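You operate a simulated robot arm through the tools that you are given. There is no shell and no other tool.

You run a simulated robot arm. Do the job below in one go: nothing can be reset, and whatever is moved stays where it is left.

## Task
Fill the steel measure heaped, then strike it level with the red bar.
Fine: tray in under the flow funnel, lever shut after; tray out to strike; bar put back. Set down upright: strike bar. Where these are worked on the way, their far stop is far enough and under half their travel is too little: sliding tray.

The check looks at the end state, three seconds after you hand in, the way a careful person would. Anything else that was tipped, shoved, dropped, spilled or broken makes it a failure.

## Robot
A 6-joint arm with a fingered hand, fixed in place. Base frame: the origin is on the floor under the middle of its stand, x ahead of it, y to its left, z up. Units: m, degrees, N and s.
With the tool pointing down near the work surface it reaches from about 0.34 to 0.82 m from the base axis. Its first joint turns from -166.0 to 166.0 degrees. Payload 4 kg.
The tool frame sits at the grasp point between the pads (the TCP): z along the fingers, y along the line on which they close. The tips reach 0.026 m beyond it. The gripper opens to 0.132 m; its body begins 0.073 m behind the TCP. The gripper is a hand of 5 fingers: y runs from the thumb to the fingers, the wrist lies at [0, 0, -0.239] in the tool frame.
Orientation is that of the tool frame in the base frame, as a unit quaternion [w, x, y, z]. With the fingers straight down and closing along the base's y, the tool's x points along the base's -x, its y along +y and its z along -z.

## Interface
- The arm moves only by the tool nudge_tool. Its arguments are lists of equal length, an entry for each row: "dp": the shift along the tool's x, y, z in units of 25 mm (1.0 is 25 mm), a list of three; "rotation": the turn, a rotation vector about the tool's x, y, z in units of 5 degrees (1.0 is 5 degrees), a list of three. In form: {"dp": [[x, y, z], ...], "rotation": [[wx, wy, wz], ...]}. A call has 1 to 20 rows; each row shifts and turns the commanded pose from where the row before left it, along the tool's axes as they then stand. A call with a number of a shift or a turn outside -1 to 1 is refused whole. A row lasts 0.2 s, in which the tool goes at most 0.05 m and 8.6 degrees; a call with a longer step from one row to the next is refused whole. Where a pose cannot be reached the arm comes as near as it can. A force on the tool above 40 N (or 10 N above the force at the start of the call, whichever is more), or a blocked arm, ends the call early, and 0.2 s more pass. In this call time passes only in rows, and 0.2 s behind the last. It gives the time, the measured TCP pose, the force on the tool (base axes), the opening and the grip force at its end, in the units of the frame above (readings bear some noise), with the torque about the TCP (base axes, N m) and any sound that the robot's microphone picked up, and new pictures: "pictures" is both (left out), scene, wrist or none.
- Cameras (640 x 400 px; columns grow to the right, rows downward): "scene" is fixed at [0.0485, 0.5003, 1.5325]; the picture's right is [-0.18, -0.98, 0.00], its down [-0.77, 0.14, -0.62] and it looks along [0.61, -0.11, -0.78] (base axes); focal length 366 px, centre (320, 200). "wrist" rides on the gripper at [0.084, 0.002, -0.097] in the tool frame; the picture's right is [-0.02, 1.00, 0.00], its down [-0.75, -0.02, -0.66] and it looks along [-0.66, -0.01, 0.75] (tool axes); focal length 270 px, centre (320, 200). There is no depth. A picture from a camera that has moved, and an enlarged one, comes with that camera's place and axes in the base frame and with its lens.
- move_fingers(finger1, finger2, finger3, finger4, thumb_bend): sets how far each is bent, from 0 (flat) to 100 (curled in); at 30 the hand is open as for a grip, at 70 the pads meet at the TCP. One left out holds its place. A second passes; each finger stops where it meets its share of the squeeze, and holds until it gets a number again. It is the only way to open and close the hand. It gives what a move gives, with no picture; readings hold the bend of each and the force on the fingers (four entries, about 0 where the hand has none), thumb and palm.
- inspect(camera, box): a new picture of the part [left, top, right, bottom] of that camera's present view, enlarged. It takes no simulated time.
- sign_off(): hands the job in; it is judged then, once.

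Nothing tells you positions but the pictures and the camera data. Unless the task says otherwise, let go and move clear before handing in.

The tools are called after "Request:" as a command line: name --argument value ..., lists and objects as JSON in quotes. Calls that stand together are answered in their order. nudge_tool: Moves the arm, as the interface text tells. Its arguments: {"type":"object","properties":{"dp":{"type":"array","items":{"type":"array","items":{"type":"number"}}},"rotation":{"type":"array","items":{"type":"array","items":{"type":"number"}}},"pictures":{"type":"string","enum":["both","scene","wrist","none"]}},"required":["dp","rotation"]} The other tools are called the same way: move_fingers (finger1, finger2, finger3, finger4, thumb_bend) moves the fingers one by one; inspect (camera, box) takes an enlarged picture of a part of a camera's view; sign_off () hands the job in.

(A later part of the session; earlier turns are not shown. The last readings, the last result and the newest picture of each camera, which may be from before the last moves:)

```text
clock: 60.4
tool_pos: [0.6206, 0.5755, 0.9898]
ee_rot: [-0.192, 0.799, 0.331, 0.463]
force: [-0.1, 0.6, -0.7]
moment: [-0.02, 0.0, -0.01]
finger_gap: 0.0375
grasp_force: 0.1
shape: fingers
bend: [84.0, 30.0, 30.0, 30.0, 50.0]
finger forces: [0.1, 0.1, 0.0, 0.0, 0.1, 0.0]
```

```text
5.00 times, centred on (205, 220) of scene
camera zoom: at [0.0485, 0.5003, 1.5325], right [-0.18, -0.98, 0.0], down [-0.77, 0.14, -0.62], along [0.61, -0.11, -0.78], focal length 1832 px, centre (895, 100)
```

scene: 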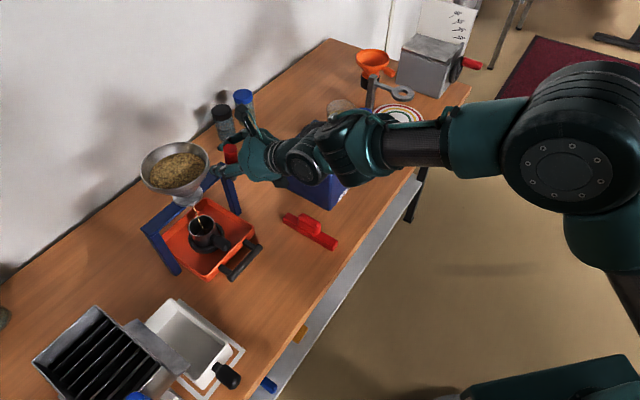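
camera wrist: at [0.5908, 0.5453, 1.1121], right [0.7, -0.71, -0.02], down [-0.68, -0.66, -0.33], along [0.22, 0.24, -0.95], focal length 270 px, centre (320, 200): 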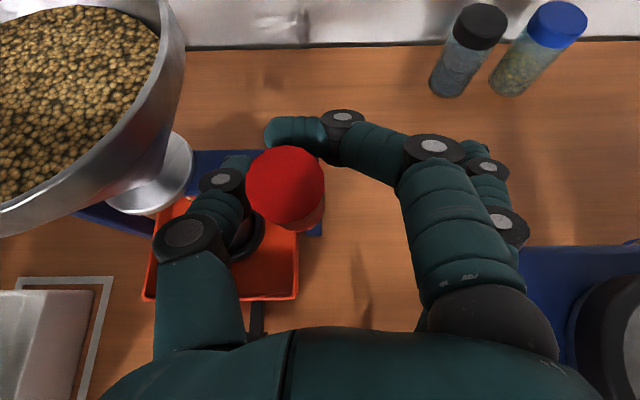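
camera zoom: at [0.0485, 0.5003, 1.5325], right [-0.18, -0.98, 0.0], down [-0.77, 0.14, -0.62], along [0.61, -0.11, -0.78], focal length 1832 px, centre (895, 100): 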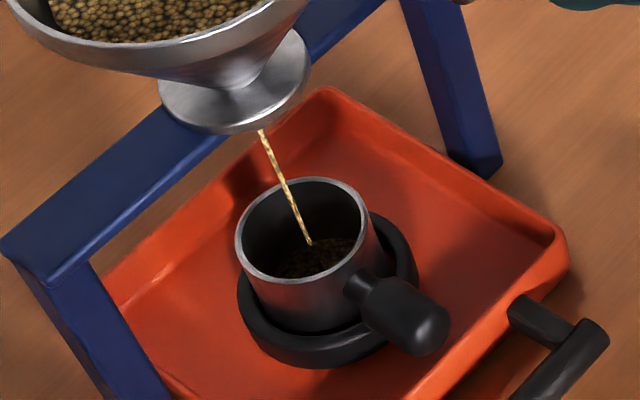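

The stream is slow, so I'll pull the lever about 1 cm further for a stronger flow.

Request:
nudge_tool --dp '[[-0.1, 0, -0.173], [-0.1, 0, -0.173], [0, 0, 0], [0, 0, 0], [0, 0, 0]]' --rotation '[[0, 0, 0], [0, 0, 0], [0, 0, 0], [0, 0, 0], [0, 0, 0]]' --pictures "none"

Request:
inspect --camera "scene" --box '[170, 180, 240, 260]'

Request:
inspect --camera "scene" --box '[180, 110, 300, 220]'

```text
clock: 61.6
tool_pos: [0.6137, 0.5685, 0.9898]
ee_rot: [-0.192, 0.799, 0.331, 0.464]
force: [-0.1, -0.2, -0.2]
moment: [0.01, 0.01, 0.01]
finger_gap: 0.0372
grasp_force: 0.1
shape: fingers
bend: [84.0, 30.0, 30.0, 30.0, 50.0]
finger forces: [0.4, 0.0, 0.0, 0.1, 0.1, 0.0]
```

```text
5.00 times, centred on (205, 220) of scene
camera zoom: at [0.0485, 0.5003, 1.5325], right [-0.18, -0.98, 0.0], down [-0.77, 0.14, -0.62], along [0.61, -0.11, -0.78], focal length 1832 px, centre (895, 100)
```

zoom: 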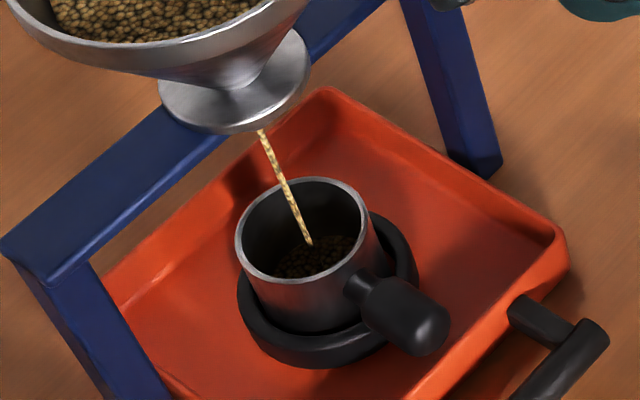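

```text
3.64 times, centred on (240, 165) of scene
camera zoom: at [0.0485, 0.5003, 1.5325], right [-0.18, -0.98, 0.0], down [-0.77, 0.14, -0.62], along [0.61, -0.11, -0.78], focal length 1332 px, centre (611, 327)
```

zoom: 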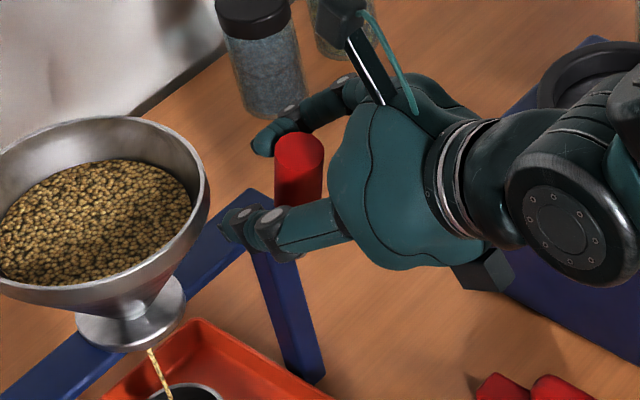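

The stream is a bit thicker. I'll open another centimetre, following the arc slightly downward, and wait a few seconds.

Request:
nudge_tool --dp '[[-0.14, 0, -0.15], [-0.14, 0, -0.15], [0, 0, 0], [0, 0, 0], [0, 0, 0], [0, 0, 0], [0, 0, 0], [0, 0, 0], [0, 0, 0], [0, 0, 0], [0, 0, 0], [0, 0, 0]]' --rotation '[[0, 0, 0], [0, 0, 0], [0, 0, 0], [0, 0, 0], [0, 0, 0], [0, 0, 0], [0, 0, 0], [0, 0, 0], [0, 0, 0], [0, 0, 0], [0, 0, 0], [0, 0, 0]]' --pictures "wrist"

Request:
inspect --camera "scene" --box '[170, 180, 240, 260]'

```text
clock: 64.2
tool_pos: [0.6059, 0.5618, 0.9876]
ee_rot: [-0.192, 0.799, 0.331, 0.463]
force: [0.4, -0.4, -0.4]
moment: [-0.01, 0.01, -0.02]
finger_gap: 0.0377
grasp_force: 0.4
shape: fingers
bend: [84.0, 30.0, 30.0, 30.0, 50.0]
finger forces: [0.2, 0.1, 0.0, 0.1, 0.0, 0.1]
camera wrist: at [0.5768, 0.531, 1.1097], right [0.7, -0.71, -0.02], down [-0.68, -0.66, -0.33], along [0.22, 0.24, -0.94], focal length 270 px, centre (320, 200)
```

wrist: 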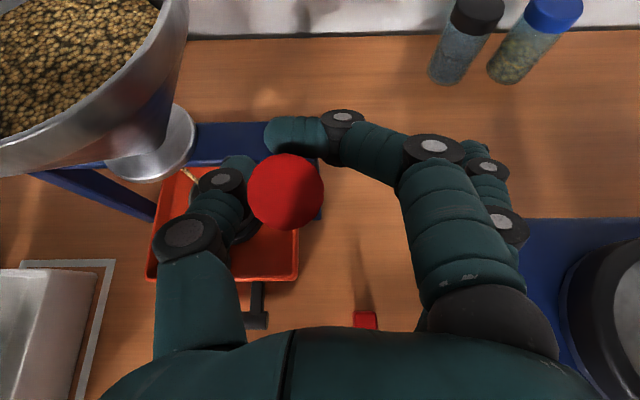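

```text
5.00 times, centred on (205, 220) of scene
camera zoom: at [0.0485, 0.5003, 1.5325], right [-0.18, -0.98, 0.0], down [-0.77, 0.14, -0.62], along [0.61, -0.11, -0.78], focal length 1832 px, centre (895, 100)
```

zoom: 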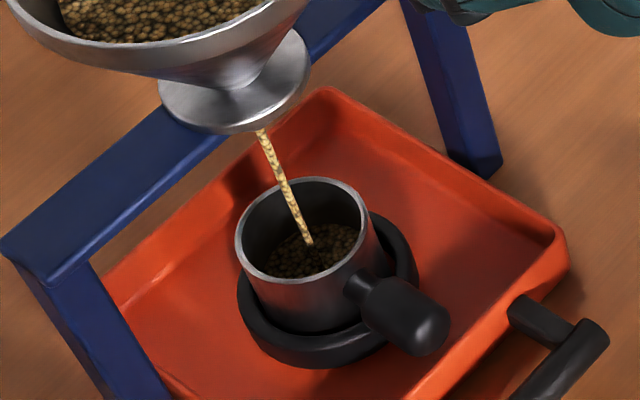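

The fill is rising well now. I'll wait three more seconds.

Request:
nudge_tool --dp '[[0, 0, 0], [0, 0, 0], [0, 0, 0], [0, 0, 0], [0, 0, 0], [0, 0, 0], [0, 0, 0], [0, 0, 0], [0, 0, 0], [0, 0, 0], [0, 0, 0], [0, 0, 0], [0, 0, 0], [0, 0, 0], [0, 0, 0]]' --rotation '[[0, 0, 0], [0, 0, 0], [0, 0, 0], [0, 0, 0], [0, 0, 0], [0, 0, 0], [0, 0, 0], [0, 0, 0], [0, 0, 0], [0, 0, 0], [0, 0, 0], [0, 0, 0], [0, 0, 0], [0, 0, 0], [0, 0, 0]]' --pictures "none"

Request:
inspect --camera "scene" --box '[170, 180, 240, 260]'

```text
clock: 67.4
tool_pos: [0.607, 0.5618, 0.9872]
ee_rot: [-0.192, 0.8, 0.331, 0.463]
force: [-0.3, 0.3, 1.0]
moment: [0.03, 0.0, 0.01]
finger_gap: 0.0374
grasp_force: 0.0
shape: fingers
bend: [84.0, 30.0, 30.0, 30.0, 50.0]
finger forces: [0.1, 0.1, 0.0, 0.1, 0.0, 0.1]
```

```text
5.00 times, centred on (205, 220) of scene
camera zoom: at [0.0485, 0.5003, 1.5325], right [-0.18, -0.98, 0.0], down [-0.77, 0.14, -0.62], along [0.61, -0.11, -0.78], focal length 1832 px, centre (895, 100)
```

zoom: 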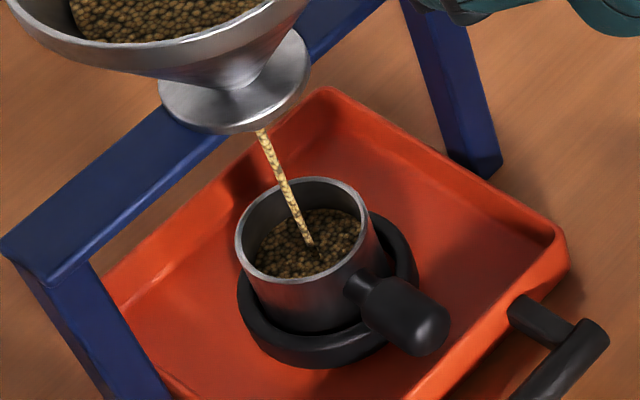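

The measure is roughly half full or more. I'll wait three more seconds.

Request:
nudge_tool --dp '[[0, 0, 0], [0, 0, 0], [0, 0, 0], [0, 0, 0], [0, 0, 0], [0, 0, 0], [0, 0, 0], [0, 0, 0], [0, 0, 0], [0, 0, 0], [0, 0, 0], [0, 0, 0], [0, 0, 0], [0, 0, 0], [0, 0, 0]]' --rotation '[[0, 0, 0], [0, 0, 0], [0, 0, 0], [0, 0, 0], [0, 0, 0], [0, 0, 0], [0, 0, 0], [0, 0, 0], [0, 0, 0], [0, 0, 0], [0, 0, 0], [0, 0, 0], [0, 0, 0], [0, 0, 0], [0, 0, 0]]' --pictures "none"

Request:
inspect --camera "scene" --box '[170, 180, 240, 260]'

```text
clock: 70.6
tool_pos: [0.6054, 0.5616, 0.9873]
ee_rot: [-0.192, 0.799, 0.331, 0.463]
force: [0.2, -0.2, -0.3]
moment: [-0.01, 0.03, -0.03]
finger_gap: 0.0376
grasp_force: 0.0
shape: fingers
bend: [84.0, 30.0, 30.0, 30.0, 50.0]
finger forces: [0.0, 0.0, 0.0, 0.0, 0.0, 0.1]
```

```text
5.00 times, centred on (205, 220) of scene
camera zoom: at [0.0485, 0.5003, 1.5325], right [-0.18, -0.98, 0.0], down [-0.77, 0.14, -0.62], along [0.61, -0.11, -0.78], focal length 1832 px, centre (895, 100)
```

zoom: 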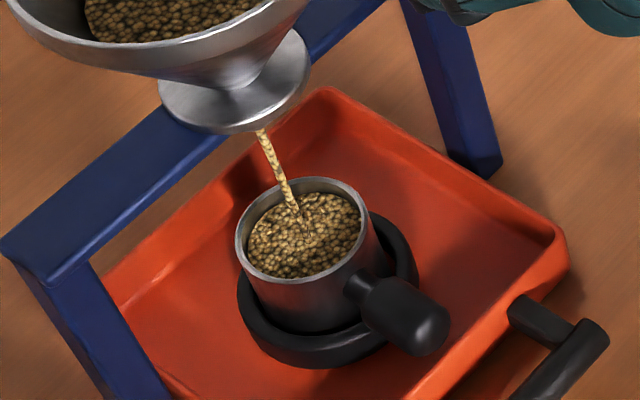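

It's close to the rim, so I'll wait in shorter steps now.

Request:
nudge_tool --dp '[[0, 0, 0], [0, 0, 0], [0, 0, 0], [0, 0, 0], [0, 0, 0], [0, 0, 0], [0, 0, 0], [0, 0, 0]]' --rotation '[[0, 0, 0], [0, 0, 0], [0, 0, 0], [0, 0, 0], [0, 0, 0], [0, 0, 0], [0, 0, 0], [0, 0, 0]]' --pictures "none"

Request:
inspect --camera "scene" --box '[170, 180, 240, 260]'

```text
clock: 72.4
tool_pos: [0.6062, 0.5614, 0.9885]
ee_rot: [-0.192, 0.8, 0.331, 0.463]
force: [-0.2, -0.3, 0.5]
moment: [0.03, -0.03, 0.02]
finger_gap: 0.0373
grasp_force: 0.1
shape: fingers
bend: [84.0, 30.0, 30.0, 30.0, 50.0]
finger forces: [0.0, 0.0, 0.1, 0.0, 0.0, 0.1]
```

```text
5.00 times, centred on (205, 220) of scene
camera zoom: at [0.0485, 0.5003, 1.5325], right [-0.18, -0.98, 0.0], down [-0.77, 0.14, -0.62], along [0.61, -0.11, -0.78], focal length 1832 px, centre (895, 100)
```

zoom: 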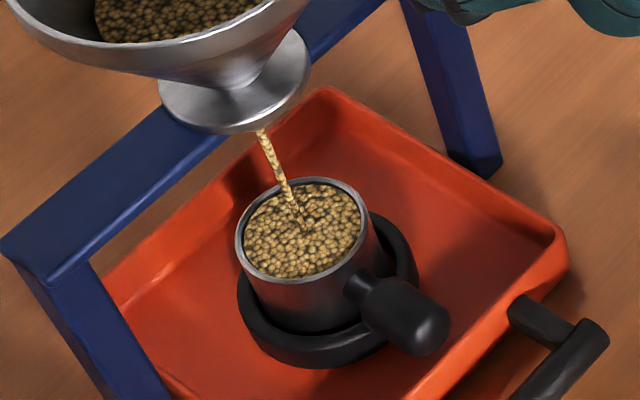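

The grain is level with the rim and needs a mound on top. I'll wait one second more.

Request:
nudge_tool --dp '[[0, 0, 0], [0, 0, 0], [0, 0, 0], [0, 0, 0]]' --rotation '[[0, 0, 0], [0, 0, 0], [0, 0, 0], [0, 0, 0]]' --pictures "none"

Request:
inspect --camera "scene" --box '[170, 180, 240, 260]'

```text
clock: 73.4
tool_pos: [0.6077, 0.5628, 0.9868]
ee_rot: [-0.192, 0.799, 0.331, 0.464]
force: [0.0, -0.3, -0.1]
moment: [-0.02, 0.03, -0.01]
finger_gap: 0.0376
grasp_force: 0.1
shape: fingers
bend: [84.0, 30.0, 30.0, 30.0, 50.0]
finger forces: [0.0, 0.1, 0.0, 0.1, 0.0, 0.0]
```

```text
5.00 times, centred on (205, 220) of scene
camera zoom: at [0.0485, 0.5003, 1.5325], right [-0.18, -0.98, 0.0], down [-0.77, 0.14, -0.62], along [0.61, -0.11, -0.78], focal length 1832 px, centre (895, 100)
```

zoom: 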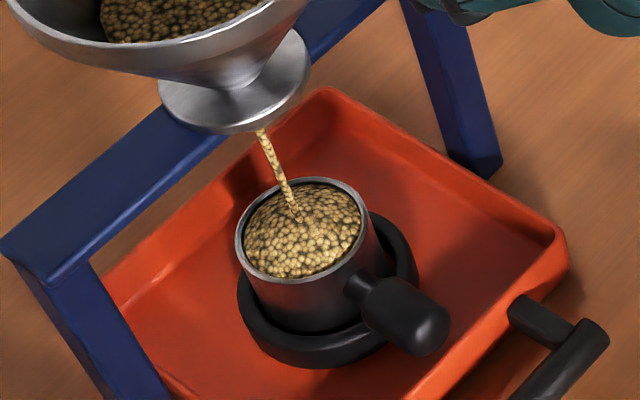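

The mound is forming. I'll wait about half a second more, then push the lever back by driving the palm 6 cm toward the stand, stopping short of hard contact.

Request:
nudge_tool --dp '[[0, 0, 0], [0, 0, 0], [0, 0, 0], [0.4, -0.05, 0.69], [0.4, -0.05, 0.69], [0.4, -0.05, 0.69], [0, 0, 0]]' --rotation '[[0, 0, 0], [0, 0, 0], [0, 0, 0], [0, 0, 0], [0, 0, 0], [0, 0, 0], [0, 0, 0]]' --pictures "wrist"

Request:
inspect --camera "scene" --box '[160, 120, 280, 260]'

```text
clock: 75.0
tool_pos: [0.6466, 0.6056, 0.9871]
ee_rot: [-0.191, 0.8, 0.331, 0.462]
force: [0.5, -1.5, 0.8]
moment: [-0.01, 0.01, 0.07]
finger_gap: 0.0373
grasp_force: 0.6
shape: fingers
bend: [84.0, 30.0, 30.0, 30.0, 50.0]
finger forces: [0.1, 0.1, 0.0, 0.1, 0.1, 1.6]
camera wrist: at [0.6167, 0.5755, 1.1092], right [0.7, -0.71, -0.02], down [-0.68, -0.66, -0.33], along [0.22, 0.24, -0.95], focal length 270 px, centre (320, 200)
```

wrist: 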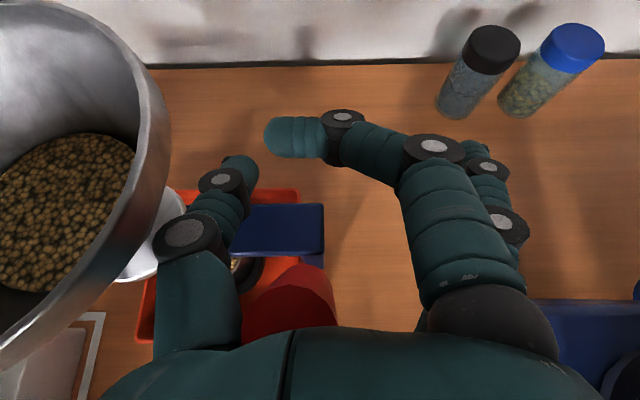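

```text
2.86 times, centred on (220, 190) of scene
camera zoom: at [0.0485, 0.5003, 1.5325], right [-0.18, -0.98, 0.0], down [-0.77, 0.14, -0.62], along [0.61, -0.11, -0.78], focal length 1047 px, centre (606, 229)
```

zoom: 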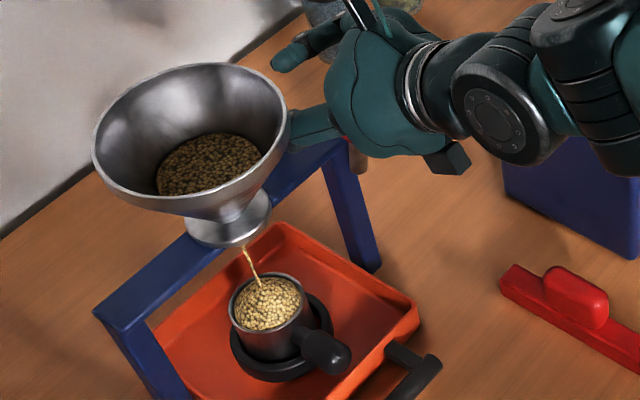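

The palm is now on the grip and the stream has thinned, with a clear mound on the measure. I'll push the last centimetre to shut it.

Request:
nudge_tool --dp '[[0.1, 0, 0.173], [0.1, 0, 0.173], [0, 0, 0]]' --rotation '[[0, 0, 0], [0, 0, 0], [0, 0, 0]]' --pictures "wrist"

Request:
inspect --camera "scene" --box '[160, 120, 280, 260]'

```text
clock: 75.8
tool_pos: [0.6522, 0.6135, 0.9882]
ee_rot: [-0.193, 0.799, 0.332, 0.463]
force: [0.0, -1.2, 2.4]
moment: [-0.03, 0.13, 0.08]
finger_gap: 0.0375
grasp_force: 1.4
shape: fingers
bend: [84.0, 30.0, 30.0, 30.0, 50.0]
finger forces: [0.1, 0.0, 0.0, 0.0, 0.0, 2.4]
camera wrist: at [0.6236, 0.5828, 1.1101], right [0.7, -0.71, -0.02], down [-0.68, -0.66, -0.33], along [0.22, 0.24, -0.94], focal length 270 px, centre (320, 200)
```

wrist: 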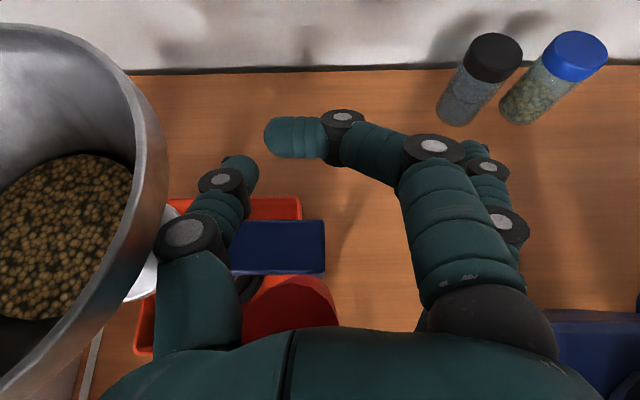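

```text
2.86 times, centred on (220, 190) of scene
camera zoom: at [0.0485, 0.5003, 1.5325], right [-0.18, -0.98, 0.0], down [-0.77, 0.14, -0.62], along [0.61, -0.11, -0.78], focal length 1047 px, centre (606, 229)
```

zoom: 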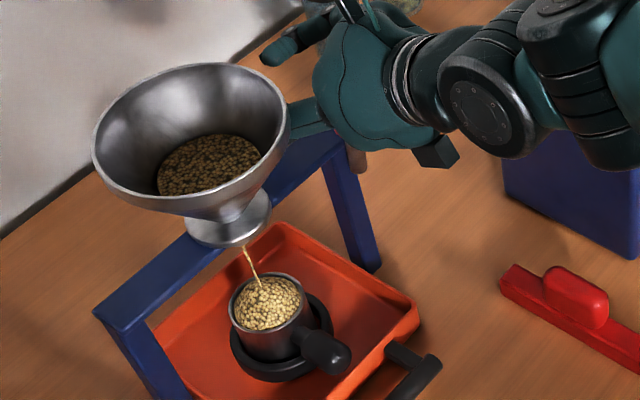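

A thin stream is still running, and the thumb knuckle is getting close to the funnel rim. I'll curl the thumb inward to clear the rim, then push the lever further.

Request:
move_fingers --thumb_bend 66

Request:
nudge_tool --dp '[[0.1, 0.04, 0.173], [0.1, 0.04, 0.173], [0, 0, 0]]' --rotation '[[0, 0, 0], [0, 0, 0], [0, 0, 0]]' --pictures "wrist"

Request:
inspect --camera "scene" --box '[160, 120, 280, 260]'

```text
clock: 76.8
tool_pos: [0.6538, 0.6144, 0.9888]
ee_rot: [-0.191, 0.8, 0.33, 0.464]
force: [-0.4, -1.1, 3.6]
moment: [-0.04, 0.08, 0.06]
finger_gap: 0.0254
grasp_force: 1.3
shape: fingers
bend: [84.0, 30.0, 30.0, 30.0, 66.0]
finger forces: [0.1, 0.0, 0.0, 0.0, 0.2, 2.1]
```

```text
clock: 77.6
tool_pos: [0.6608, 0.6203, 0.9877]
ee_rot: [-0.193, 0.799, 0.332, 0.463]
force: [-2.0, 1.5, 0.5]
moment: [-0.1, -0.06, -0.17]
finger_gap: 0.0254
grasp_force: 2.0
shape: fingers
bend: [84.0, 30.0, 30.0, 30.0, 66.0]
finger forces: [0.0, 0.0, 0.1, 0.0, 3.2, 0.6]
camera wrist: at [0.6316, 0.5886, 1.1098], right [0.7, -0.71, -0.02], down [-0.68, -0.66, -0.33], along [0.22, 0.24, -0.95], focal length 270 px, centre (320, 200)
```

wrist: 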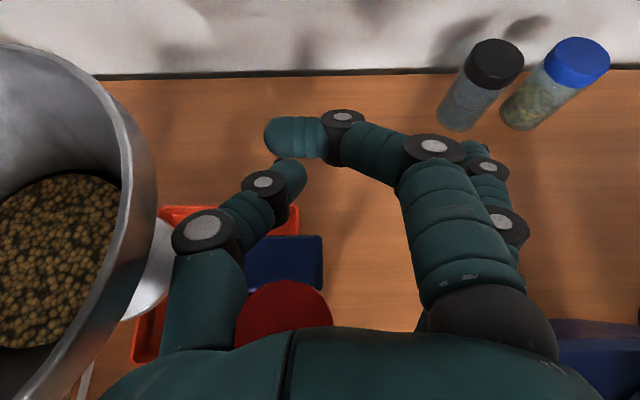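

```text
2.86 times, centred on (220, 190) of scene
camera zoom: at [0.0485, 0.5003, 1.5325], right [-0.18, -0.98, 0.0], down [-0.77, 0.14, -0.62], along [0.61, -0.11, -0.78], focal length 1047 px, centre (606, 229)
```

zoom: 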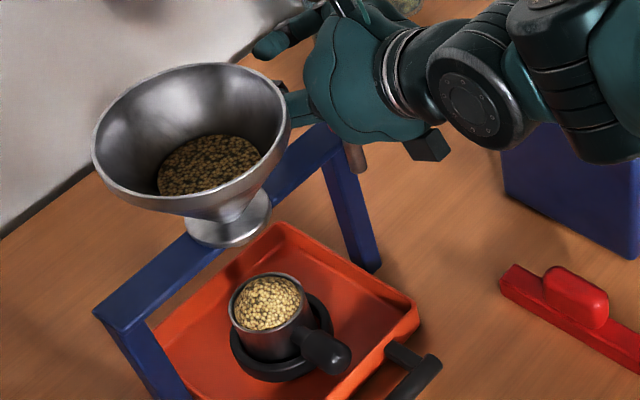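

The stream has stopped. I'll relieve the slight thumb side-load and press a few millimetres more to make sure the lever is fully home.

Request:
nudge_tool --dp '[[0, -0.08, 0], [0.06, 0, 0.104], [0.06, 0, 0.104], [0, 0, 0]]' --rotation '[[0, 0, 0], [0, 0, 0], [0, 0, 0], [0, 0, 0]]' --pictures "wrist"

Request:
inspect --camera "scene" --box '[170, 180, 240, 260]'

```text
clock: 78.5
tool_pos: [0.6641, 0.6222, 0.9886]
ee_rot: [-0.19, 0.801, 0.331, 0.462]
force: [-22.4, -24.3, 4.7]
moment: [0.97, -0.82, 0.25]
finger_gap: 0.0255
grasp_force: 15.5
shape: fingers
bend: [84.0, 30.0, 30.0, 30.0, 66.0]
finger forces: [0.0, 0.1, 0.0, 0.0, 3.5, 28.4]
stopped in row 4: the force on the tool passed its limit at 44 N (the readings are from after the stop); the commanded pose is now the measured one
camera wrist: at [0.6337, 0.5921, 1.1102], right [0.7, -0.71, -0.02], down [-0.68, -0.66, -0.32], along [0.22, 0.24, -0.95], focal length 270 px, centre (320, 200)
```

wrist: 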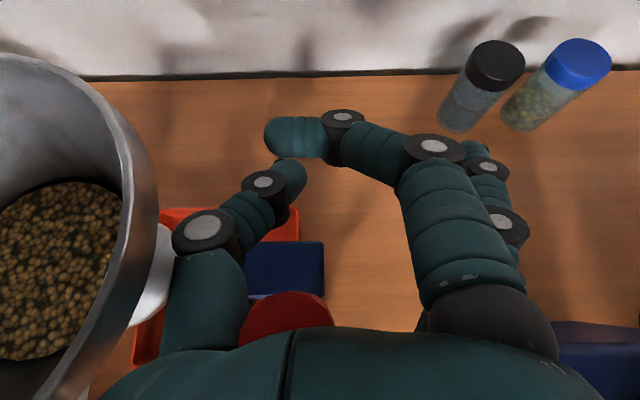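

```text
5.00 times, centred on (205, 220) of scene
camera zoom: at [0.0485, 0.5003, 1.5325], right [-0.18, -0.98, 0.0], down [-0.77, 0.14, -0.62], along [0.61, -0.11, -0.78], focal length 1832 px, centre (895, 100)
```

zoom: 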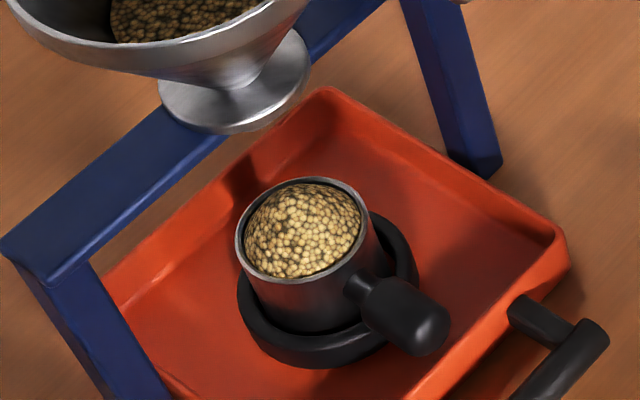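

The lever is hard against its shut stop and the measure is nicely heaped with nothing spilled. I'll back off 14 mm, then open the thumb and finger 1 so neither can hook the lever on the way out.

Request:
nudge_tool --dp '[[-0.14, 0, -0.242], [-0.14, 0, -0.242], [0, 0, 0]]' --rotation '[[0, 0, 0], [0, 0, 0], [0, 0, 0]]' --pictures "none"

Request:
move_fingers --finger1 30 --thumb_bend 50

Request:
inspect --camera "wrist" --box '[100, 60, 560, 340]'

Request:
inspect --camera "scene" --box '[160, 120, 280, 260]'

```text
clock: 79.3
tool_pos: [0.654, 0.6145, 0.9877]
ee_rot: [-0.192, 0.799, 0.332, 0.463]
force: [0.6, -0.2, -0.8]
moment: [-0.03, 0.0, 0.0]
finger_gap: 0.0257
grasp_force: 0.1
shape: fingers
bend: [84.0, 30.0, 30.0, 30.0, 66.0]
finger forces: [0.0, 0.1, 0.1, 0.0, 0.1, 0.0]
```

```text
clock: 80.3
tool_pos: [0.6532, 0.6141, 0.9867]
ee_rot: [-0.191, 0.8, 0.331, 0.462]
force: [-0.4, 0.0, -0.1]
moment: [0.0, 0.02, 0.03]
finger_gap: 0.106
grasp_force: 0.1
shape: fingers
bend: [30.0, 30.0, 30.0, 30.0, 50.0]
finger forces: [0.1, 0.0, 0.0, 0.0, 0.0, 0.0]
```

```text
1.39 times, centred on (330, 200) of wrist
camera zoom: at [0.6244, 0.5833, 1.1094], right [0.7, -0.71, -0.02], down [-0.68, -0.66, -0.32], along [0.22, 0.24, -0.95], focal length 376 px, centre (306, 200)
```

zoom: 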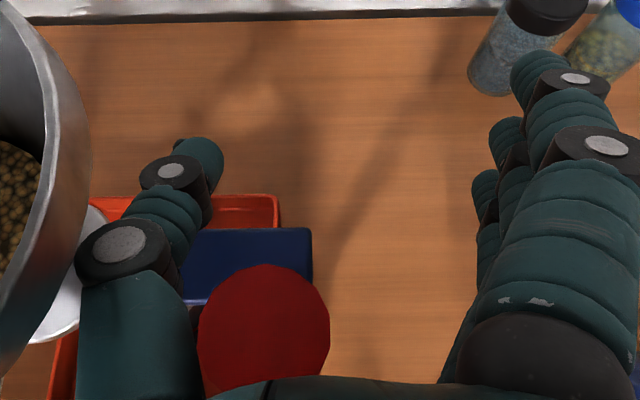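

```text
2.86 times, centred on (220, 190) of scene
camera zoom: at [0.0485, 0.5003, 1.5325], right [-0.18, -0.98, 0.0], down [-0.77, 0.14, -0.62], along [0.61, -0.11, -0.78], focal length 1047 px, centre (606, 229)
```

zoom: 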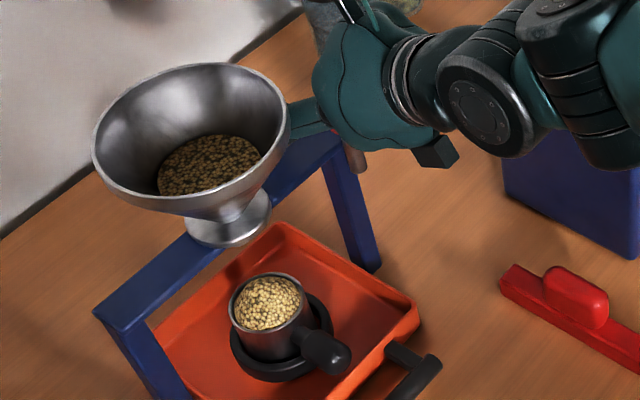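

The grip is free on all sides and no grain is flowing. I'll retreat straight back, then up and away from the stand.

Request:
nudge_tool --dp '[[-0.21, 0, -0.364], [-0.21, 0, -0.364], [-0.21, 0, -0.364], [-0.21, 0, -0.364], [0, 0, -0.8], [0, 0, -0.8], [0, 0, -0.8], [0, 0, -0.8], [0, 0, -0.8], [0, 0, 0]]' --rotation '[[0, 0, 0], [0, 0, 0], [0, 0, 0], [0, 0, 0], [0, 0, 0], [0, 0, 0], [0, 0, 0], [0, 0, 0], [0, 0, 0], [0, 0, 0]]'

Request:
inspect --camera "scene" --box '[160, 120, 280, 260]'

```text
clock: 82.5
tool_pos: [0.5619, 0.5221, 1.0386]
ee_rot: [-0.191, 0.801, 0.331, 0.462]
force: [-0.5, 0.0, -0.2]
moment: [0.0, 0.03, -0.01]
finger_gap: 0.1058
grasp_force: 0.0
shape: fingers
bend: [30.0, 30.0, 30.0, 30.0, 50.0]
finger forces: [0.0, 0.1, 0.0, 0.0, 0.1, 0.0]
camera wrist: at [0.5331, 0.4922, 1.1599], right [0.7, -0.71, -0.02], down [-0.68, -0.66, -0.32], along [0.22, 0.24, -0.95], focal length 270 px, centre (320, 200)
```

scene: 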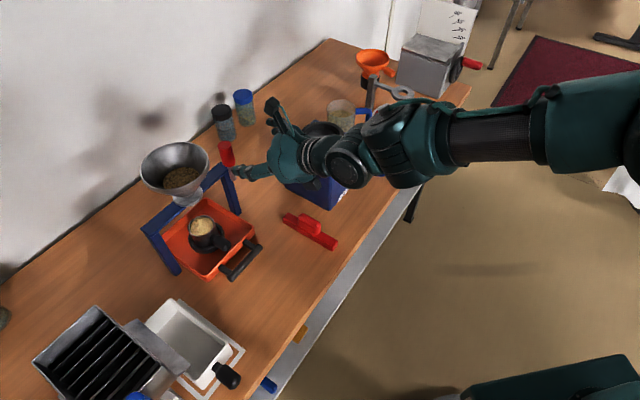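
wrist: 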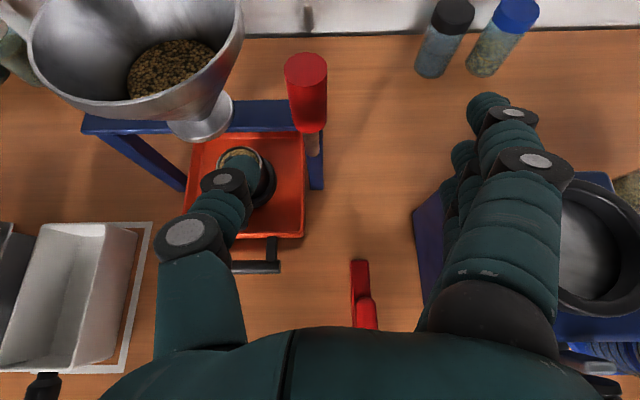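

```text
2.86 times, centred on (220, 190) of scene
camera zoom: at [0.0485, 0.5003, 1.5325], right [-0.18, -0.98, 0.0], down [-0.77, 0.14, -0.62], along [0.61, -0.11, -0.78], focal length 1047 px, centre (606, 229)
```

zoom: 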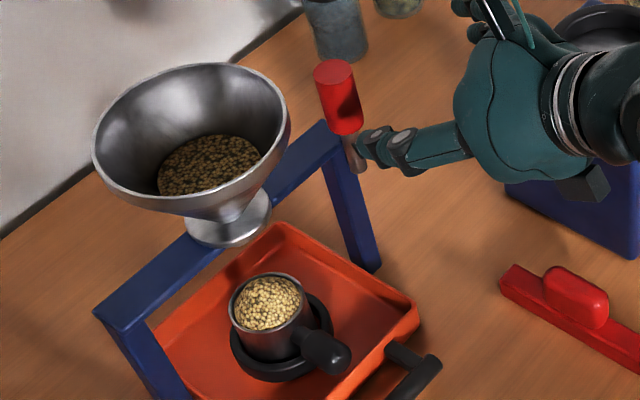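

The lever stands upright and shut, and the mound on the measure is intact. Next I go back to the tray handle: retreat, bring the hand vertical, then turn the thumb to the bench side.

Request:
nudge_tool --dp '[[-0.317, -0.72, -0.949], [-0.317, -0.72, -0.949], [-0.317, -0.72, -0.949], [-0.317, -0.72, -0.949], [-0.317, -0.72, -0.949], [-0.317, -0.72, -0.949], [0, 0, 0], [0, 0, 0], [0, 0, 0], [0, 0, 0], [0, 0, 0], [0, 0, 0], [0, 0, 0], [0, 0, 0], [0, 0, 0], [0, 0, 0], [0, 0, 0], [0, 0, 0], [0, 0, 0]]' --rotation '[[0, 0, 0], [0, 0, 0], [0, 0, 0], [0, 0, 0], [0, 0, 0], [0, 0, 0], [0, -1, 0], [0, -1, 0], [0, -1, 0], [0, -1, 0], [0, -1, 0], [0, -1, 0], [0, -1, 0], [0, -1, 0], [0, -1, 0], [0, -1, 0], [0, -1, 0], [0, -1, 0], [0, 0, 0]]' --pictures "scene"

```text
clock: 86.5
tool_pos: [0.3829, 0.4967, 1.0685]
ee_rot: [0.0, 0.924, 0.381, 0.0]
force: [0.2, -0.7, 0.4]
moment: [0.0, 0.0, 0.02]
finger_gap: 0.1058
grasp_force: 0.1
shape: fingers
bend: [30.0, 30.0, 30.0, 30.0, 50.0]
finger forces: [0.0, 0.0, 0.0, 0.0, 0.1, 0.0]
```

scene: 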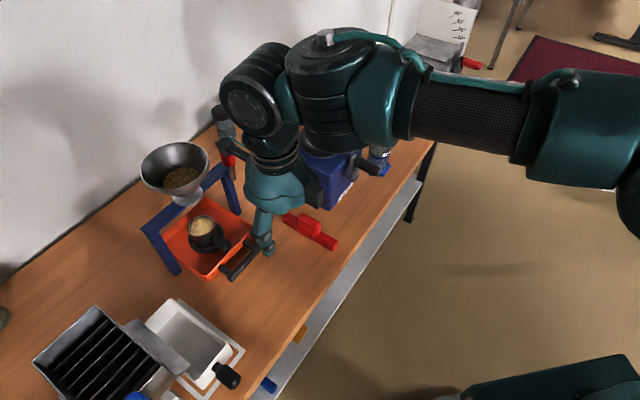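

The arm is vertical above the tray area. Now I'll turn the hand 90° so the thumb faces the stand.

Request:
nudge_tool --dp '[[0, 0, 0], [0, 0, 0], [0, 0, 0], [0, 0, 0], [0, 0, 0], [0, 0, 0], [0, 0, 0], [0, 0, 0], [0, 0, 0], [0, 0, 0], [0, 0, 0], [0, 0, 0], [0, 0, 0], [0, 0, 0], [0, 0, 0], [0, 0, 0], [0, 0, 0], [0, 0, 0], [0, 0, 0]]' --rotation '[[0, 0, 1], [0, 0, 1], [0, 0, 1], [0, 0, 1], [0, 0, 1], [0, 0, 1], [0, 0, 1], [0, 0, 1], [0, 0, 1], [0, 0, 1], [0, 0, 1], [0, 0, 1], [0, 0, 1], [0, 0, 1], [0, 0, 1], [0, 0, 1], [0, 0, 1], [0, 0, 1], [0, 0, 0]]' --pictures "both"

Request:
move_fingers --finger1 62 --finger2 62 --finger3 62 --finger4 62 --thumb_bend 50

```text
clock: 90.5
tool_pos: [0.4132, 0.5058, 1.1004]
ee_rot: [0.012, 0.924, -0.381, 0.013]
force: [0.3, 1.2, -0.1]
moment: [0.01, -0.03, 0.02]
finger_gap: 0.1061
grasp_force: 0.0
shape: fingers
bend: [30.0, 30.0, 30.0, 30.0, 50.0]
finger forces: [0.0, 0.0, 0.0, 0.0, 0.1, 0.0]
out of reach, approached as far as the arm can: row 16, 17, 18
camera wrist: at [0.4704, 0.4471, 1.2014], right [-0.72, -0.69, 0.01], down [-0.53, 0.56, 0.63], along [-0.44, 0.45, -0.77], focal length 270 px, centre (320, 200)
```

scene: 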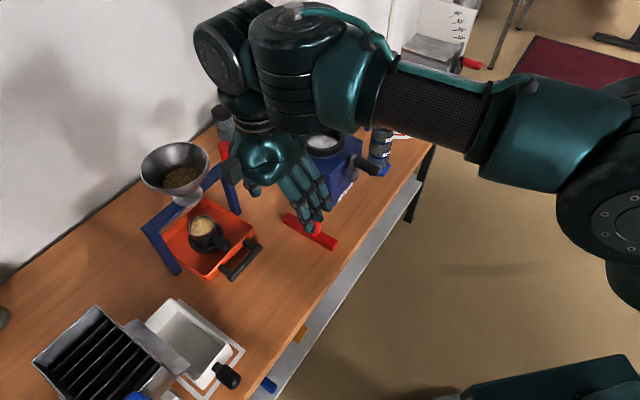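
wrist: 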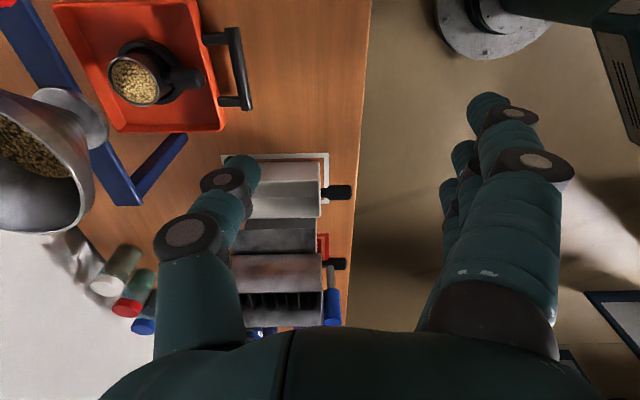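

```text
clock: 91.5
tool_pos: [0.4143, 0.5043, 1.1016]
ee_rot: [0.011, 0.924, -0.381, 0.014]
force: [-0.1, 0.3, 0.4]
moment: [0.02, 0.02, 0.0]
finger_gap: 0.0566
grasp_force: 0.1
shape: fingers
bend: [62.0, 62.0, 62.0, 62.0, 50.0]
finger forces: [0.0, 0.0, 0.0, 0.0, 0.1, 0.0]
```

The wrist joint ran into its limit turning this way, so I'll unwind it the other way round to reach the same orientation as before.

Request:
nudge_tool --dp '[[0, 0, 0], [0, 0, 0], [0, 0, 0], [0, 0, 0], [0, 0, 0], [0, 0, 0], [0, 0, 0], [0, 0, 0], [0, 0, 0], [0, 0, 0], [0, 0, 0], [0, 0, 0], [0, 0, 0], [0, 0, 0], [0, 0, 0], [0, 0, 0], [0, 0, 0], [0, 0, 0], [0, 0, 0], [0, 0, 0]]' --rotation '[[0, 0, -1], [0, 0, -1], [0, 0, -1], [0, 0, -1], [0, 0, -1], [0, 0, -1], [0, 0, -1], [0, 0, -1], [0, 0, -1], [0, 0, -1], [0, 0, -1], [0, 0, -1], [0, 0, -1], [0, 0, -1], [0, 0, -1], [0, 0, -1], [0, 0, -1], [0, 0, -1], [0, 0, -1], [0, 0, -1]]' --pictures "none"

Request:
nudge_tool --dp '[[0, 0, 0], [0, 0, 0], [0, 0, 0], [0, 0, 0], [0, 0, 0], [0, 0, 0], [0, 0, 0], [0, 0, 0], [0, 0, 0], [0, 0, 0], [0, 0, 0], [0, 0, 0], [0, 0, 0], [0, 0, 0], [0, 0, 0], [0, 0, 0], [0, 0, 0], [0, 0, 0], [0, 0, 0], [0, 0, 0]]' --rotation '[[0, 0, -1], [0, 0, -1], [0, 0, -1], [0, 0, -1], [0, 0, -1], [0, 0, -1], [0, 0, -1], [0, 0, -1], [0, 0, -1], [0, 0, -1], [0, 0, -1], [0, 0, -1], [0, 0, -1], [0, 0, -1], [0, 0, -1], [0, 0, -1], [0, 0, -1], [0, 0, -1], [0, 0, -1], [0, 0, -1]]' --pictures "scene"

```text
clock: 95.7
tool_pos: [0.4177, 0.5074, 1.1074]
ee_rot: [0.0, 0.887, 0.461, 0.001]
force: [0.7, 0.5, 0.2]
moment: [-0.02, -0.03, 0.02]
finger_gap: 0.0571
grasp_force: 0.2
shape: fingers
bend: [62.0, 62.0, 62.0, 62.0, 50.0]
finger forces: [0.1, 0.0, 0.0, 0.1, 0.0, 0.0]
out of reach, approached as far as the arm can: row 1
```

```text
clock: 99.9
tool_pos: [0.4182, 0.5072, 1.1062]
ee_rot: [0.0, 0.216, 0.976, 0.0]
force: [-0.9, 0.9, 0.1]
moment: [0.0, -0.01, 0.01]
finger_gap: 0.057
grasp_force: 0.0
shape: fingers
bend: [62.0, 62.0, 62.0, 62.0, 50.0]
finger forces: [0.0, 0.0, 0.0, 0.1, 0.0, 0.1]
```

scene: 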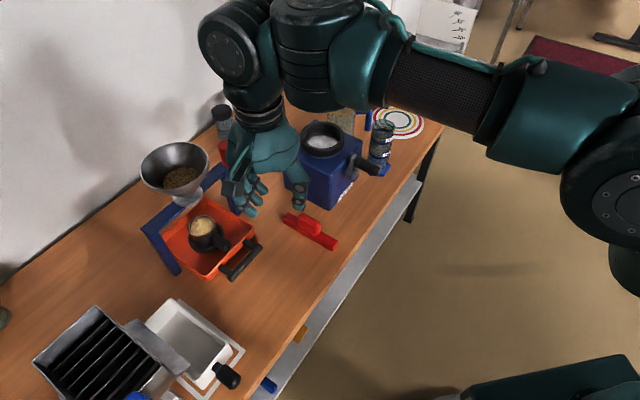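

Request:
nudge_tool --dp '[[0, 0, 0], [0, 0, 0], [0, 0, 0], [0, 0, 0], [0, 0, 0], [0, 0, 0], [0, 0, 0], [0, 0, 0], [0, 0, 0], [0, 0, 0], [0, 0, 0], [0, 0, 0], [0, 0, 0], [0, 0, 0], [0, 0, 0], [0, 0, 0], [0, 0, 0], [0, 0, 0], [0, 0, 0], [0, 0, 0]]' --rotation '[[0, 0, -1], [0, 0, -1], [0, 0, -1], [0, 0, -1], [0, 0, -1], [0, 0, -1], [0, 0, -1], [0, 0, -1], [0, 0, -1], [0, 0, -1], [0, 0, -1], [0, 0, -1], [0, 0, -1], [0, 0, -1], [0, 0, -1], [0, 0, -1], [0, 0, -1], [0, 0, -1], [0, 0, -1], [0, 0, -1]]' --pictures "none"

Request:
nudge_tool --dp '[[0, 0, 0], [0, 0, 0], [0, 0, 0], [0, 0, 0], [0, 0, 0], [0, 0, 0], [0, 0, 0], [0, 0, 0], [0, 0, 0], [0, 0, 0], [0, 0, 0], [0, 0, 0], [0, 0, 0]]' --rotation '[[0, 0, -1], [0, 0, -1], [0, 0, -1], [0, 0, -1], [0, 0, -1], [0, 0, -1], [0, 0, -1], [0, 0, -1], [0, 0, -1], [0, 0, -1], [0, 0, -1], [0, 0, -1], [0, 0, 0]]' --pictures "both"

```text
clock: 104.1
tool_pos: [0.4185, 0.5073, 1.1072]
ee_rot: [0.001, -0.609, 0.793, 0.0]
force: [-0.5, -0.2, 1.2]
moment: [-0.02, 0.02, 0.03]
finger_gap: 0.0569
grasp_force: 0.0
shape: fingers
bend: [62.0, 62.0, 62.0, 62.0, 50.0]
finger forces: [0.1, 0.1, 0.0, 0.0, 0.1, 0.0]
```

```text
clock: 106.9
tool_pos: [0.4181, 0.5068, 1.1073]
ee_rot: [0.0, 0.924, -0.382, 0.0]
force: [0.1, 1.0, 0.6]
moment: [0.0, -0.03, -0.02]
finger_gap: 0.057
grasp_force: 0.1
shape: fingers
bend: [62.0, 62.0, 62.0, 62.0, 50.0]
finger forces: [0.1, 0.0, 0.0, 0.0, 0.0, 0.1]
camera wrist: at [0.4761, 0.4462, 1.204], right [-0.72, -0.69, 0.0], down [-0.52, 0.54, 0.66], along [-0.46, 0.48, -0.75], focal length 270 px, centre (320, 200)
```

scene: 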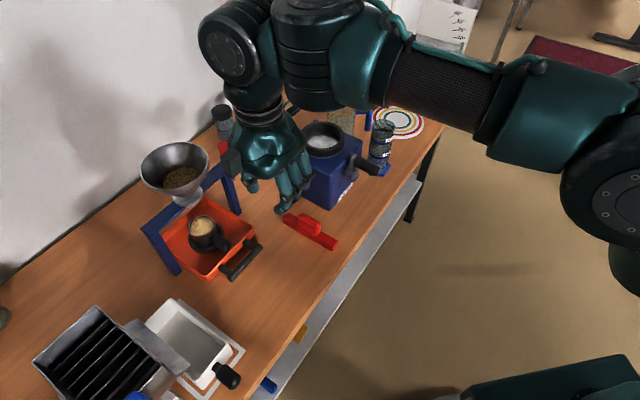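
wrist: 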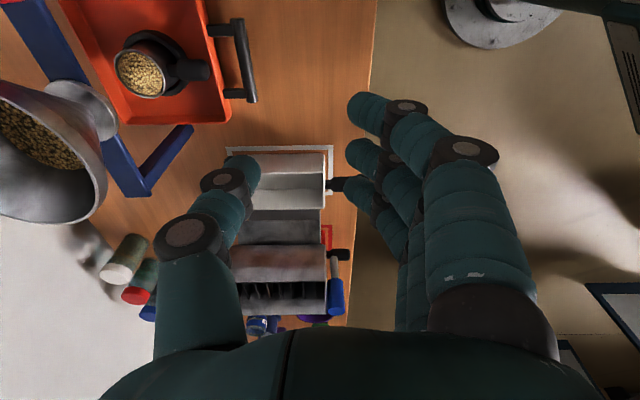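

The hand is back in the tray-pull orientation. I'll descend in front of the handle, tilt 5° and slide forward over it, retracing the earlier free path.

Request:
nudge_tool --dp '[[0, 0, 1], [0, 0, 1], [0, 0, 1], [0, 0, 1], [0, 0, 1], [0, 0, 1], [0, 0, 1], [0, 0, 0.75], [0, 0, 0], [-0.175, -0.9, 0.079], [-0.175, -0.9, 0.079], [-0.175, -0.9, 0.079], [-0.175, -0.9, 0.079], [0, 0, 0]]' --rotation '[[0, 0, 0], [0, 0, 0], [0, 0, 0], [0, 0, 0], [0, 0, 0], [0, 0, 0], [0, 0, 0], [0, 0, 0], [1, 0, 0], [0, 0, 0], [0, 0, 0], [0, 0, 0], [0, 0, 0], [0, 0, 0]]'

Request:
inspect --camera "wrist" --box '[160, 0, 400, 220]'

```text
clock: 109.9
tool_pos: [0.4697, 0.5836, 0.9144]
ee_rot: [-0.042, 0.922, -0.385, 0.013]
force: [0.3, 0.6, -0.4]
moment: [0.01, -0.01, -0.03]
finger_gap: 0.0566
grasp_force: 0.1
shape: fingers
bend: [62.0, 62.0, 62.0, 62.0, 50.0]
finger forces: [0.0, 0.0, 0.2, 0.0, 0.0, 0.0]
camera wrist: at [0.5219, 0.5158, 1.0097], right [-0.72, -0.68, -0.09], down [-0.55, 0.5, 0.66], along [-0.41, 0.53, -0.74], focal length 270 px, centre (320, 200)
```

scene: 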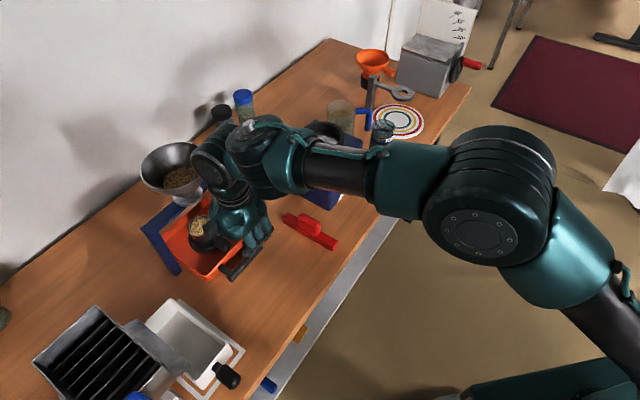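
wrist: 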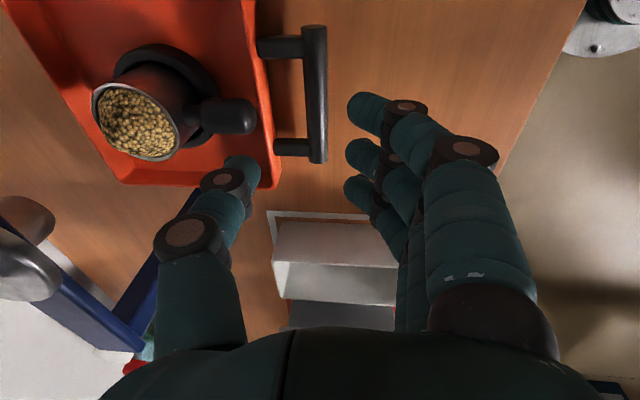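

```text
1.82 times, centred on (280, 110) of wrist
camera zoom: at [0.5219, 0.5158, 1.0097], right [-0.72, -0.68, -0.09], down [-0.55, 0.5, 0.66], along [-0.41, 0.53, -0.74], focal length 491 px, centre (393, 364)
```

zoom: 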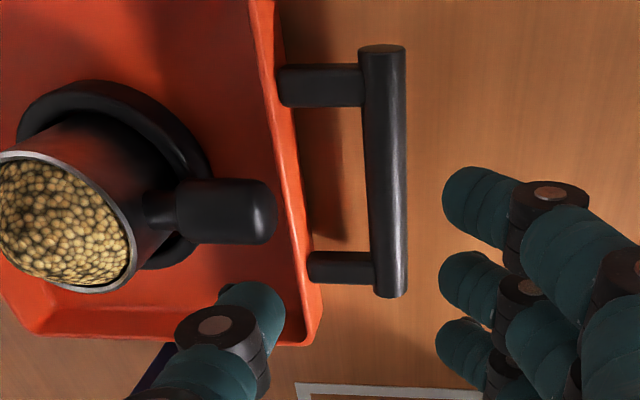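

I'm at nearly the same pose I lifted out from. I'll lower the thumb back into the gap, slowly at the end.

Request:
nudge_tool --dp '[[0, 0.08, 0.9], [0, 0.08, 0.9], [0, 0.05, 0.5], [0, 0.03, 0.4], [0, 0.03, 0.4], [0, 0.03, 0.4], [0, 0, 0]]' --rotation '[[0, 0, 0], [0, 0, 0], [0, 0, 0], [0, 0, 0], [0, 0, 0], [0, 0, 0], [0, 0, 0]]'

Request:
inspect --camera "wrist" --box '[160, 40, 400, 260]'

```text
clock: 111.5
tool_pos: [0.4686, 0.5833, 0.8251]
ee_rot: [-0.04, 0.922, -0.386, 0.014]
force: [-1.8, -2.2, -0.3]
moment: [-0.05, -0.02, 0.01]
finger_gap: 0.0552
grasp_force: 1.7
shape: fingers
bend: [62.0, 62.0, 62.0, 62.0, 51.0]
finger forces: [0.1, 0.1, 0.0, 0.0, 2.2, 0.1]
camera wrist: at [0.521, 0.5165, 0.9217], right [-0.72, -0.68, -0.09], down [-0.56, 0.5, 0.66], along [-0.41, 0.53, -0.74], focal length 270 px, centre (320, 200)
```

scene: 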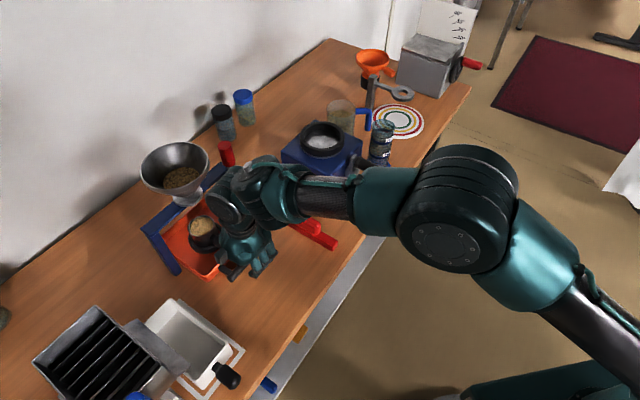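
wrist: 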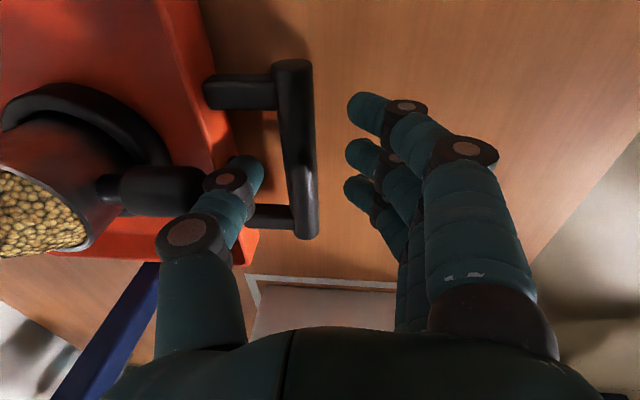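

```text
1.82 times, centred on (280, 150) of wrist
camera zoom: at [0.521, 0.5165, 0.9217], right [-0.72, -0.68, -0.09], down [-0.56, 0.5, 0.66], along [-0.41, 0.53, -0.74], focal length 491 px, centre (393, 291)
```

zoom: 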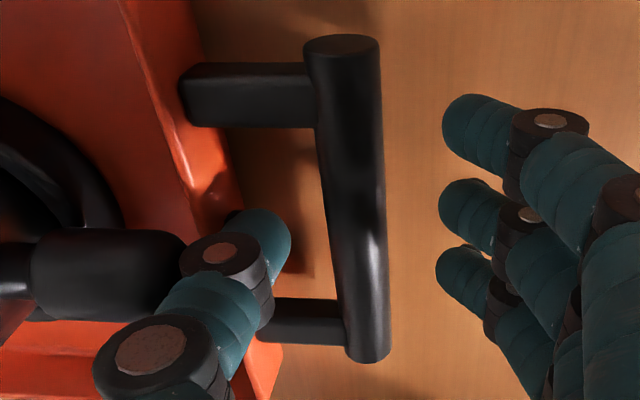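

The thumb is in the gap, resting on the wall. I'll ease down 4 mm and start drawing the tray out gently, so the mound stays put.

Request:
nudge_tool --dp '[[0, 0.1, 0.07], [0, 0.1, 0.07], [0, 0.1, -0.009], [0, 0.1, -0.009], [0, 0.1, -0.009], [0, 0.1, -0.009], [0, 0, 0]]' --rotation '[[0, 0, 0], [0, 0, 0], [0, 0, 0], [0, 0, 0], [0, 0, 0], [0, 0, 0], [0, 0, 0]]' --pictures "wrist"

Request:
inspect --camera "wrist" --box '[160, 40, 400, 260]'

```text
clock: 113.1
tool_pos: [0.458, 0.5743, 0.823]
ee_rot: [-0.041, 0.922, -0.385, 0.015]
force: [0.3, 0.8, 0.4]
moment: [0.01, -0.02, 0.01]
finger_gap: 0.0577
grasp_force: 0.5
shape: fingers
bend: [62.0, 62.0, 62.0, 62.0, 50.0]
finger forces: [0.0, 0.1, 0.0, 0.0, 0.8, 0.0]
camera wrist: at [0.5109, 0.5065, 0.9177], right [-0.72, -0.69, -0.09], down [-0.56, 0.5, 0.66], along [-0.41, 0.53, -0.75], focal length 270 px, centre (320, 200)
```

wrist: 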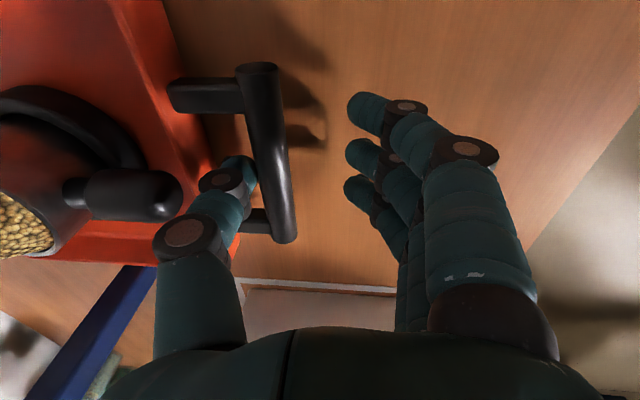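

```text
1.82 times, centred on (280, 150) of wrist
camera zoom: at [0.5109, 0.5065, 0.9177], right [-0.72, -0.69, -0.09], down [-0.56, 0.5, 0.66], along [-0.41, 0.53, -0.75], focal length 491 px, centre (393, 291)
```

zoom: 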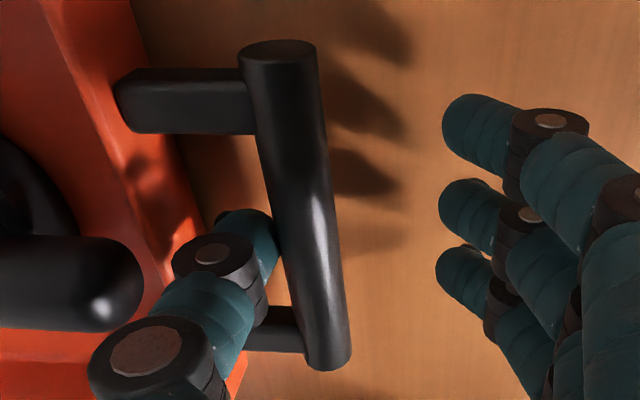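

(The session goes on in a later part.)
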